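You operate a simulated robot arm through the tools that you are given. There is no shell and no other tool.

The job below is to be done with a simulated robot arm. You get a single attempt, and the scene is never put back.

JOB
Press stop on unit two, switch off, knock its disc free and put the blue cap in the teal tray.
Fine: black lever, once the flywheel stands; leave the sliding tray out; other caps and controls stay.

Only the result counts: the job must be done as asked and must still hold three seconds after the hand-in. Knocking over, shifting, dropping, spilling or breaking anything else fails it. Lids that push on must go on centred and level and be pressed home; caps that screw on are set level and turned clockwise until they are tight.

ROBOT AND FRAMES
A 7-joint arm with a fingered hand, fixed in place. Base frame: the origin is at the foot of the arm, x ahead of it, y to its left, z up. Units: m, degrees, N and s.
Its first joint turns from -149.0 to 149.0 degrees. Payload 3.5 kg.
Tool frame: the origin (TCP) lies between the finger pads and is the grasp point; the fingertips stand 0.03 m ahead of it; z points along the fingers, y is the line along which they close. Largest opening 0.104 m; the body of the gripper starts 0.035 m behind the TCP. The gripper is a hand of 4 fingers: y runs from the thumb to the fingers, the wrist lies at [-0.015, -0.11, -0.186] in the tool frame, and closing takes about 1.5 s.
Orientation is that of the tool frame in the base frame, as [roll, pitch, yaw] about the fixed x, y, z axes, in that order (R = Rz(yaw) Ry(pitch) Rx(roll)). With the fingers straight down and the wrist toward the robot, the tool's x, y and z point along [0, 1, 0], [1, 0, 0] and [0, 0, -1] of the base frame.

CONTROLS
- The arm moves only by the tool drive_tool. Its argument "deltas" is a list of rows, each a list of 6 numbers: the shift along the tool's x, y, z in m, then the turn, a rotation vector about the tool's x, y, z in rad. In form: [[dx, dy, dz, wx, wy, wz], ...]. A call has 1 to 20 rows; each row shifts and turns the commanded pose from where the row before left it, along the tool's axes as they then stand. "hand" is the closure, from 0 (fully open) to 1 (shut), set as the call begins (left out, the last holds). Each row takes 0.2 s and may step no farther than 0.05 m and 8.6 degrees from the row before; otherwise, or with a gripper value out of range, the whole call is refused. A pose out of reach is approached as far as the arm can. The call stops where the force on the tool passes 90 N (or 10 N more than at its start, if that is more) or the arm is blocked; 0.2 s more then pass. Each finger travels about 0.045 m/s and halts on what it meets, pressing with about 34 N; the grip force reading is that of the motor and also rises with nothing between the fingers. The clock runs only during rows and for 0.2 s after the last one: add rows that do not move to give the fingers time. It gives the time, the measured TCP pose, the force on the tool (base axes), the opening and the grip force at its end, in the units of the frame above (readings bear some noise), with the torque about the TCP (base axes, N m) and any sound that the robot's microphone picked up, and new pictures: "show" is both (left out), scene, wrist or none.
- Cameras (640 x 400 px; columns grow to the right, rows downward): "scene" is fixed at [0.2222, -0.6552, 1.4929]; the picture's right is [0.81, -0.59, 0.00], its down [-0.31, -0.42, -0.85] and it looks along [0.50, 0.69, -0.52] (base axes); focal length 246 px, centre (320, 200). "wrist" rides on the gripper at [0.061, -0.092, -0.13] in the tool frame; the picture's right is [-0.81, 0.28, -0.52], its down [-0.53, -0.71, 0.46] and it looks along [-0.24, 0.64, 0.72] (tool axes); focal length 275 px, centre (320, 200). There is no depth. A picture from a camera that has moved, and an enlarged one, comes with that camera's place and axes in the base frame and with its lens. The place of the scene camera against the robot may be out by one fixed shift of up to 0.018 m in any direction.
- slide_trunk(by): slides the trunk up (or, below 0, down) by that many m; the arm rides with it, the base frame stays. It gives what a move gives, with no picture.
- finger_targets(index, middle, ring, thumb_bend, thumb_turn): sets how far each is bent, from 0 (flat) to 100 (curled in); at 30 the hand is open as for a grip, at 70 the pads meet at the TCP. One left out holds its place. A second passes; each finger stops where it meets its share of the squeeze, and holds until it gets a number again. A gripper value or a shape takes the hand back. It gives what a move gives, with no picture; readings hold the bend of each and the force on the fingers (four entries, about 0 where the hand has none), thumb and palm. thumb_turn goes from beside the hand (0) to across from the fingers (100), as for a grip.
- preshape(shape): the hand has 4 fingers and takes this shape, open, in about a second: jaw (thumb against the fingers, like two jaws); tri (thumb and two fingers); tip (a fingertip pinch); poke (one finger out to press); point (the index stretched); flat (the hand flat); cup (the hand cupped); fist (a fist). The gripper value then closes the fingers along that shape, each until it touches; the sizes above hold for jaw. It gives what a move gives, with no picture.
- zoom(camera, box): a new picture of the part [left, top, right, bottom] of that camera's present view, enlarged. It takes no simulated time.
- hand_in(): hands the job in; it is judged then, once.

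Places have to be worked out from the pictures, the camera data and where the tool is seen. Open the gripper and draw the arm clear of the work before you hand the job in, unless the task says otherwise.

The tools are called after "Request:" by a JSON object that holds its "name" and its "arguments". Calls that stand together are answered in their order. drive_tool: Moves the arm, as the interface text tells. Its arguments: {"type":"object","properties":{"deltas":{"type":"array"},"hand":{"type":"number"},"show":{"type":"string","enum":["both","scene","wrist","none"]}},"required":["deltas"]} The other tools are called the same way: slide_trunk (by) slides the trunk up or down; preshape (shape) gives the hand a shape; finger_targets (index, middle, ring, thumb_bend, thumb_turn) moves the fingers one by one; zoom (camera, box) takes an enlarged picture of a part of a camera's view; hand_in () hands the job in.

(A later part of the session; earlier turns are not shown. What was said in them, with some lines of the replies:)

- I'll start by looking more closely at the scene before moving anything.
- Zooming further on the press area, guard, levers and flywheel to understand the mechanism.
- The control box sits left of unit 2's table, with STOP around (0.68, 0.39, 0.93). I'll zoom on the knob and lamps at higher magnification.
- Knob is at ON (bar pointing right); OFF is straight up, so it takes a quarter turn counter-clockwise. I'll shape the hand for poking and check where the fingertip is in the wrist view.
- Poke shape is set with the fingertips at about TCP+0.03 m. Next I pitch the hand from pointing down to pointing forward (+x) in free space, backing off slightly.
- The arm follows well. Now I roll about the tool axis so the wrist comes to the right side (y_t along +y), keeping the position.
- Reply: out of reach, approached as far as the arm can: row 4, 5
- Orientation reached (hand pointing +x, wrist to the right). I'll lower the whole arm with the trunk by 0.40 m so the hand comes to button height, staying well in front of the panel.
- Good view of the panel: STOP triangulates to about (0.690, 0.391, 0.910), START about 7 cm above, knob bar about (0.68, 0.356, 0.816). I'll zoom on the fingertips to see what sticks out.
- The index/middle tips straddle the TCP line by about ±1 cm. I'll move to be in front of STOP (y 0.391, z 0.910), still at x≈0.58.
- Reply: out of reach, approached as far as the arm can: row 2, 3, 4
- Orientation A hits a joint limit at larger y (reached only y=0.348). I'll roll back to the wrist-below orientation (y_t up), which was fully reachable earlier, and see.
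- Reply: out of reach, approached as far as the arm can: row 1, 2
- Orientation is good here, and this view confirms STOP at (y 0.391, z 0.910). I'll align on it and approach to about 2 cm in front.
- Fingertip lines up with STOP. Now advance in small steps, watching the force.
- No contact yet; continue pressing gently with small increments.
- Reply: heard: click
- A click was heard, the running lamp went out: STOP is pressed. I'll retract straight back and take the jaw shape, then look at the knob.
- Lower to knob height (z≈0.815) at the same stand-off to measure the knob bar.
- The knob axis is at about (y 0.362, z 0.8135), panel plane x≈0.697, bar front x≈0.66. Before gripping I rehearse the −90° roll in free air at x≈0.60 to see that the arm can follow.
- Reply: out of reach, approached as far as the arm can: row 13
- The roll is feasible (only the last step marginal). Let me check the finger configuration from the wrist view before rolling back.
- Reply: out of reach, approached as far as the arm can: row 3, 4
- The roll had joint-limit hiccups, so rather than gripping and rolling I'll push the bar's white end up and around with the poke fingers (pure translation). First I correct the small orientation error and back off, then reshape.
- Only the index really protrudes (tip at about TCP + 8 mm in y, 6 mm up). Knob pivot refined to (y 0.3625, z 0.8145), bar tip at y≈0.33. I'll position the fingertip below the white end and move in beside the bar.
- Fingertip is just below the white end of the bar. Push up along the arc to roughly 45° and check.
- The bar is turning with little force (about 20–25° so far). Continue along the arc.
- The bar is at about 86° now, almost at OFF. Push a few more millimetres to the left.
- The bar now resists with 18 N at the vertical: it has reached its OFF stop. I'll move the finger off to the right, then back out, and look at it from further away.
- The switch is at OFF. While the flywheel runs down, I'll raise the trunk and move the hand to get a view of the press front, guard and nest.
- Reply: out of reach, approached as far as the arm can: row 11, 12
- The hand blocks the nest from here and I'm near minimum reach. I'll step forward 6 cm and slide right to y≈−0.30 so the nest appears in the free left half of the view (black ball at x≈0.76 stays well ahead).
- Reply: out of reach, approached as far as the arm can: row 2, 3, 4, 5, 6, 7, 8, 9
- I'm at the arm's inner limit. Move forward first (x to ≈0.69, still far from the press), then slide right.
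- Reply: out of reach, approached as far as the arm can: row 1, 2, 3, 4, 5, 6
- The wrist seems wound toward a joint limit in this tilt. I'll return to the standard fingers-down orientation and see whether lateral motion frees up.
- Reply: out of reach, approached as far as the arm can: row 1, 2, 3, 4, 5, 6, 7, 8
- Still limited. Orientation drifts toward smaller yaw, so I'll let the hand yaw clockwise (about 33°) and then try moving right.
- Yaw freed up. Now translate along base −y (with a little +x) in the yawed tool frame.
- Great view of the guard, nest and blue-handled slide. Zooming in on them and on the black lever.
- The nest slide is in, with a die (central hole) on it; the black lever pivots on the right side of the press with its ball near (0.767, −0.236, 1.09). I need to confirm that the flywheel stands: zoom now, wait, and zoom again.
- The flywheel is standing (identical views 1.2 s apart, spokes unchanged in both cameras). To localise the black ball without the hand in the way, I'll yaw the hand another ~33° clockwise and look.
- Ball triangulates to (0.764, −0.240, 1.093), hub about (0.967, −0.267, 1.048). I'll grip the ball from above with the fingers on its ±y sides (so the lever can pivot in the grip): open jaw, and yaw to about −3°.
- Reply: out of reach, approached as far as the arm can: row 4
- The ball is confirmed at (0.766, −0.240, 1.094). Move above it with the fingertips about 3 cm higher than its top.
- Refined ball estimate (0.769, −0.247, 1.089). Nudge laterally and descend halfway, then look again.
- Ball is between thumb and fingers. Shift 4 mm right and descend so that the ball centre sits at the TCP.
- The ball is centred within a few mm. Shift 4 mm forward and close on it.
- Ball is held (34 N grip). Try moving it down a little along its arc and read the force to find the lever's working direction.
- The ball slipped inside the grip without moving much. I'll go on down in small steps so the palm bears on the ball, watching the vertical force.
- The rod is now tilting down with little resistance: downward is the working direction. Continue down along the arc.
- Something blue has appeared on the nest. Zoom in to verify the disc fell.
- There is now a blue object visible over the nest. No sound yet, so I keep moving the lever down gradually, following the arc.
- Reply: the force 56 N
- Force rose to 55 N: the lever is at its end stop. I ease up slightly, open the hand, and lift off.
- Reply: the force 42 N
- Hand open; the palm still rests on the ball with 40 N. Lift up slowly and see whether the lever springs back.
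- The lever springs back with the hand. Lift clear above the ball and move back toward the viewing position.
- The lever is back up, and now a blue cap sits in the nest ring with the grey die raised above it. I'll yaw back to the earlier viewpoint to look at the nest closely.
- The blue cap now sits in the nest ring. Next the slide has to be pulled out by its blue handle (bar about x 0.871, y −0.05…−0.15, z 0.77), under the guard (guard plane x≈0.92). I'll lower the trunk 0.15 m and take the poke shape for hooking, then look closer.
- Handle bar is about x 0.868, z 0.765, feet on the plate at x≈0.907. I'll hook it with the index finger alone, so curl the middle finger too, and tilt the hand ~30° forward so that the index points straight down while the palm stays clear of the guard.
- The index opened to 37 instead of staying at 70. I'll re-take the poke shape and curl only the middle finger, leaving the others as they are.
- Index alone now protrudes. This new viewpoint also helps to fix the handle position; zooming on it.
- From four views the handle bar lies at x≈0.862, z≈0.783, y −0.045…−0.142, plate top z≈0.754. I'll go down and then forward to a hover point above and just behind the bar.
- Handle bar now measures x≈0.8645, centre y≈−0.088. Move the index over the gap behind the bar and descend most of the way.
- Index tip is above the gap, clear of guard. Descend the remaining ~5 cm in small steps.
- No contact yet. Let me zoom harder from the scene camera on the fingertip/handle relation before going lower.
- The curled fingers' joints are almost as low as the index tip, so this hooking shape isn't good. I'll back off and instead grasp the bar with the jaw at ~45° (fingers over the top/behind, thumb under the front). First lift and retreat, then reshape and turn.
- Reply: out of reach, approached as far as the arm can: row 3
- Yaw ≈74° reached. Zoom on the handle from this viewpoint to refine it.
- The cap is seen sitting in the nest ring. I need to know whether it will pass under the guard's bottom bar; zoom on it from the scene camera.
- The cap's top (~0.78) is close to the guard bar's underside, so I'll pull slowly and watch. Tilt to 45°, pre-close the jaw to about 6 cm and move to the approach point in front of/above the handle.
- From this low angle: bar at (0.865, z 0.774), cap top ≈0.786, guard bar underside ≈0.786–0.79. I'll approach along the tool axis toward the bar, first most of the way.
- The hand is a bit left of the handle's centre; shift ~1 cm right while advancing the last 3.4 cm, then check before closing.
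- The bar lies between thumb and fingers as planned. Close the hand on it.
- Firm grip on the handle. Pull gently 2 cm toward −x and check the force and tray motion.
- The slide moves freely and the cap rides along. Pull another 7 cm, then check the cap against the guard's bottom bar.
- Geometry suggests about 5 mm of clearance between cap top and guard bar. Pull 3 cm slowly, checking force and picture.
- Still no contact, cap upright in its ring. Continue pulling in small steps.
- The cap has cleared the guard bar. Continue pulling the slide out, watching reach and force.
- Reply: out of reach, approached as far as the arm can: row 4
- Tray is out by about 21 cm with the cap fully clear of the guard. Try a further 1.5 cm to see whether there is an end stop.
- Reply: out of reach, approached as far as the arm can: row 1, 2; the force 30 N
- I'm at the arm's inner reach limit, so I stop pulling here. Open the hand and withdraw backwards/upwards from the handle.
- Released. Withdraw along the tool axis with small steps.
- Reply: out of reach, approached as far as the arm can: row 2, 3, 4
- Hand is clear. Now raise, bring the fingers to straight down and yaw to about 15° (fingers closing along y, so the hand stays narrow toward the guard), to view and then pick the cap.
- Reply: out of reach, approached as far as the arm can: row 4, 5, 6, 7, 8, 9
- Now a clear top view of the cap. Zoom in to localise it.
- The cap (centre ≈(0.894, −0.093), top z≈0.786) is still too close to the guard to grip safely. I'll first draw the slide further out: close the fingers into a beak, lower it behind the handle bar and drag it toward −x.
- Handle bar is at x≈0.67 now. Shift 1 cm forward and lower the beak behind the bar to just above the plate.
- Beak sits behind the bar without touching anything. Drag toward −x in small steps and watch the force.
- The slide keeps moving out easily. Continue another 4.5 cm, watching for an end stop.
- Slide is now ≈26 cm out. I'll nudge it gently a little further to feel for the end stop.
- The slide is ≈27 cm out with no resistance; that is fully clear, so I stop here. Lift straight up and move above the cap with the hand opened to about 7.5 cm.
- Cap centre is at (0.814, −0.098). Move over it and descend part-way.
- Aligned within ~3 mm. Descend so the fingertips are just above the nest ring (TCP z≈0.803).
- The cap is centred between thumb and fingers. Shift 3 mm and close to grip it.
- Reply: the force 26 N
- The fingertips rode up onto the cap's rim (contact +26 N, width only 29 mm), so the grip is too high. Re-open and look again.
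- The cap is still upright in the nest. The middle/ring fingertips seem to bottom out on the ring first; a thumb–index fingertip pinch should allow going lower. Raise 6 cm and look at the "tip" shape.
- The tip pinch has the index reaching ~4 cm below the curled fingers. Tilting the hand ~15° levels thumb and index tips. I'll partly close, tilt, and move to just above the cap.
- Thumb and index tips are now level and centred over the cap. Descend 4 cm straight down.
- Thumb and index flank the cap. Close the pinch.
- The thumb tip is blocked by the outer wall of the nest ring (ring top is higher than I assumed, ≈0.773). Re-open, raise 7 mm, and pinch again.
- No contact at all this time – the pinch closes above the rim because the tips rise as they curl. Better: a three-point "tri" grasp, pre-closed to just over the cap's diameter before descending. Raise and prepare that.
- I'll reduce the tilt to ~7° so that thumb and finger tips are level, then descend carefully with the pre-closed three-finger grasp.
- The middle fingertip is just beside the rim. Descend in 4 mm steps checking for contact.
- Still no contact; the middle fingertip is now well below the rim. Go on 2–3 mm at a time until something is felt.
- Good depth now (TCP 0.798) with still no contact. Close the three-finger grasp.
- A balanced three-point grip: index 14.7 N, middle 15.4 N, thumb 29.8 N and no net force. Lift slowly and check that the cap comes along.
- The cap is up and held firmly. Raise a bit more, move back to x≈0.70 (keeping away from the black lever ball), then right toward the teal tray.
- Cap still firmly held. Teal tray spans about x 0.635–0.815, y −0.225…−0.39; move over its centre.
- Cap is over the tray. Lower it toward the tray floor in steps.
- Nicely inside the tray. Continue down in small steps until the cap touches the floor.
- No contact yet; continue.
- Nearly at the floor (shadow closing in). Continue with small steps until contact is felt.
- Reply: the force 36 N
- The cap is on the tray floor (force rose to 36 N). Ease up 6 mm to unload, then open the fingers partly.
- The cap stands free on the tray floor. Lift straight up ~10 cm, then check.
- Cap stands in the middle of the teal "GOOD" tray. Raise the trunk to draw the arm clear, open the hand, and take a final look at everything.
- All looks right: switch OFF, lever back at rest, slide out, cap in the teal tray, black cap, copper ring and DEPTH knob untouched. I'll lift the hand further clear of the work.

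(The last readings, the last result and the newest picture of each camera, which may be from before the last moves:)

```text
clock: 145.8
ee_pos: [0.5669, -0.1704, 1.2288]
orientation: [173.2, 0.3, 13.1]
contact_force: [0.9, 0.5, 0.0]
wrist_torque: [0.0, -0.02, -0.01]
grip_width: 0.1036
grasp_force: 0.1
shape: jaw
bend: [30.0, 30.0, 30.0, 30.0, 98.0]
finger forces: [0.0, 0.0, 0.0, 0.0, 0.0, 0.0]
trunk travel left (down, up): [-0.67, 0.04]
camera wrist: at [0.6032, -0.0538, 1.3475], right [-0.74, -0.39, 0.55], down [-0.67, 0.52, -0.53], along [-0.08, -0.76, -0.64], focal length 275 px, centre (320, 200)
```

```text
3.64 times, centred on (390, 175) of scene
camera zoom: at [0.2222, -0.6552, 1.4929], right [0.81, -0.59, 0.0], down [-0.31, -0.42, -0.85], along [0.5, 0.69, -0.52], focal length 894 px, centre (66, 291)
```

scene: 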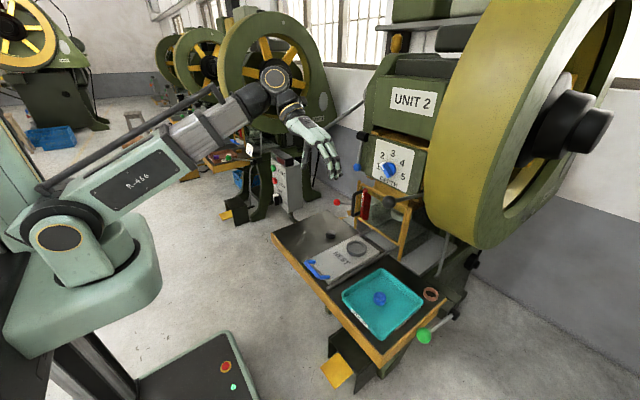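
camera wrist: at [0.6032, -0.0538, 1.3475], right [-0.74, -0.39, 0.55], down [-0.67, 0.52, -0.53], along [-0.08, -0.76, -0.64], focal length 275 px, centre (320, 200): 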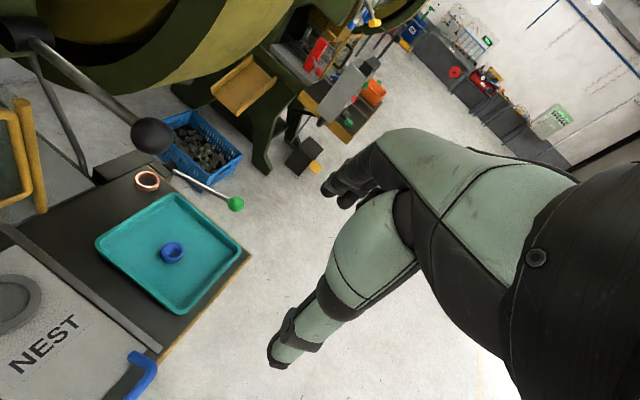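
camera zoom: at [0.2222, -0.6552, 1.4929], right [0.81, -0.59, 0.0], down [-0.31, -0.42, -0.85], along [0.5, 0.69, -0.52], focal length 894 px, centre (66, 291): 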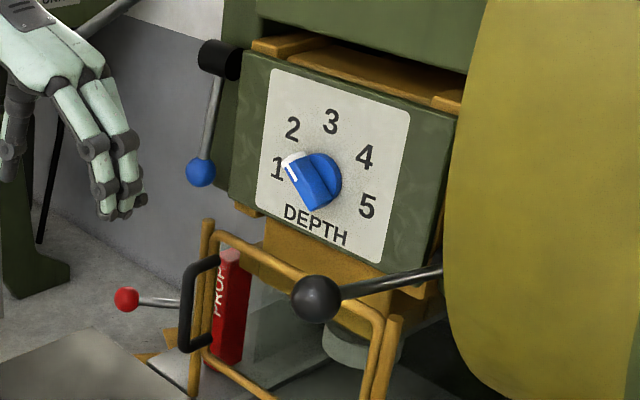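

Everything holds still. STOP was pressed, the switch is at OFF, and the disc was knocked free with the black lever after the flywheel stopped. The slide is out, the blue cap stands in the teal tray, and the other caps and controls are unchanged. The hand is open and clear, so I hand in.

Request:
{"name": "hand_in", "arguments": {}}

```text
The job is handed in.
```

I did the whole sequence on unit two and handed the job in; the judging result hasn't come back.

- **Stop and switch:** I pressed STOP (click heard, green lamp went out) and turned the switch to OFF.
- **Disc:** After the flywheel stood still, I pulled the black lever down to its stop. The grey die lifted off and left the blue cap standing in the nest. The lever then sprang back by itself.
- **Sliding tray:** I pulled it out about 27 cm by its blue handle and left it out. I did not feel an end stop, so it may have a little more travel.
- **Blue cap:** It stands upright in the middle of the teal tray. My first few tries at gripping it failed, but it stayed upright in the nest until I lifted it.
- **Everything else:** In the last pictures the black cap, the copper ring, the DEPTH knob and the other levers look unchanged. The hand is open and well clear of the work.
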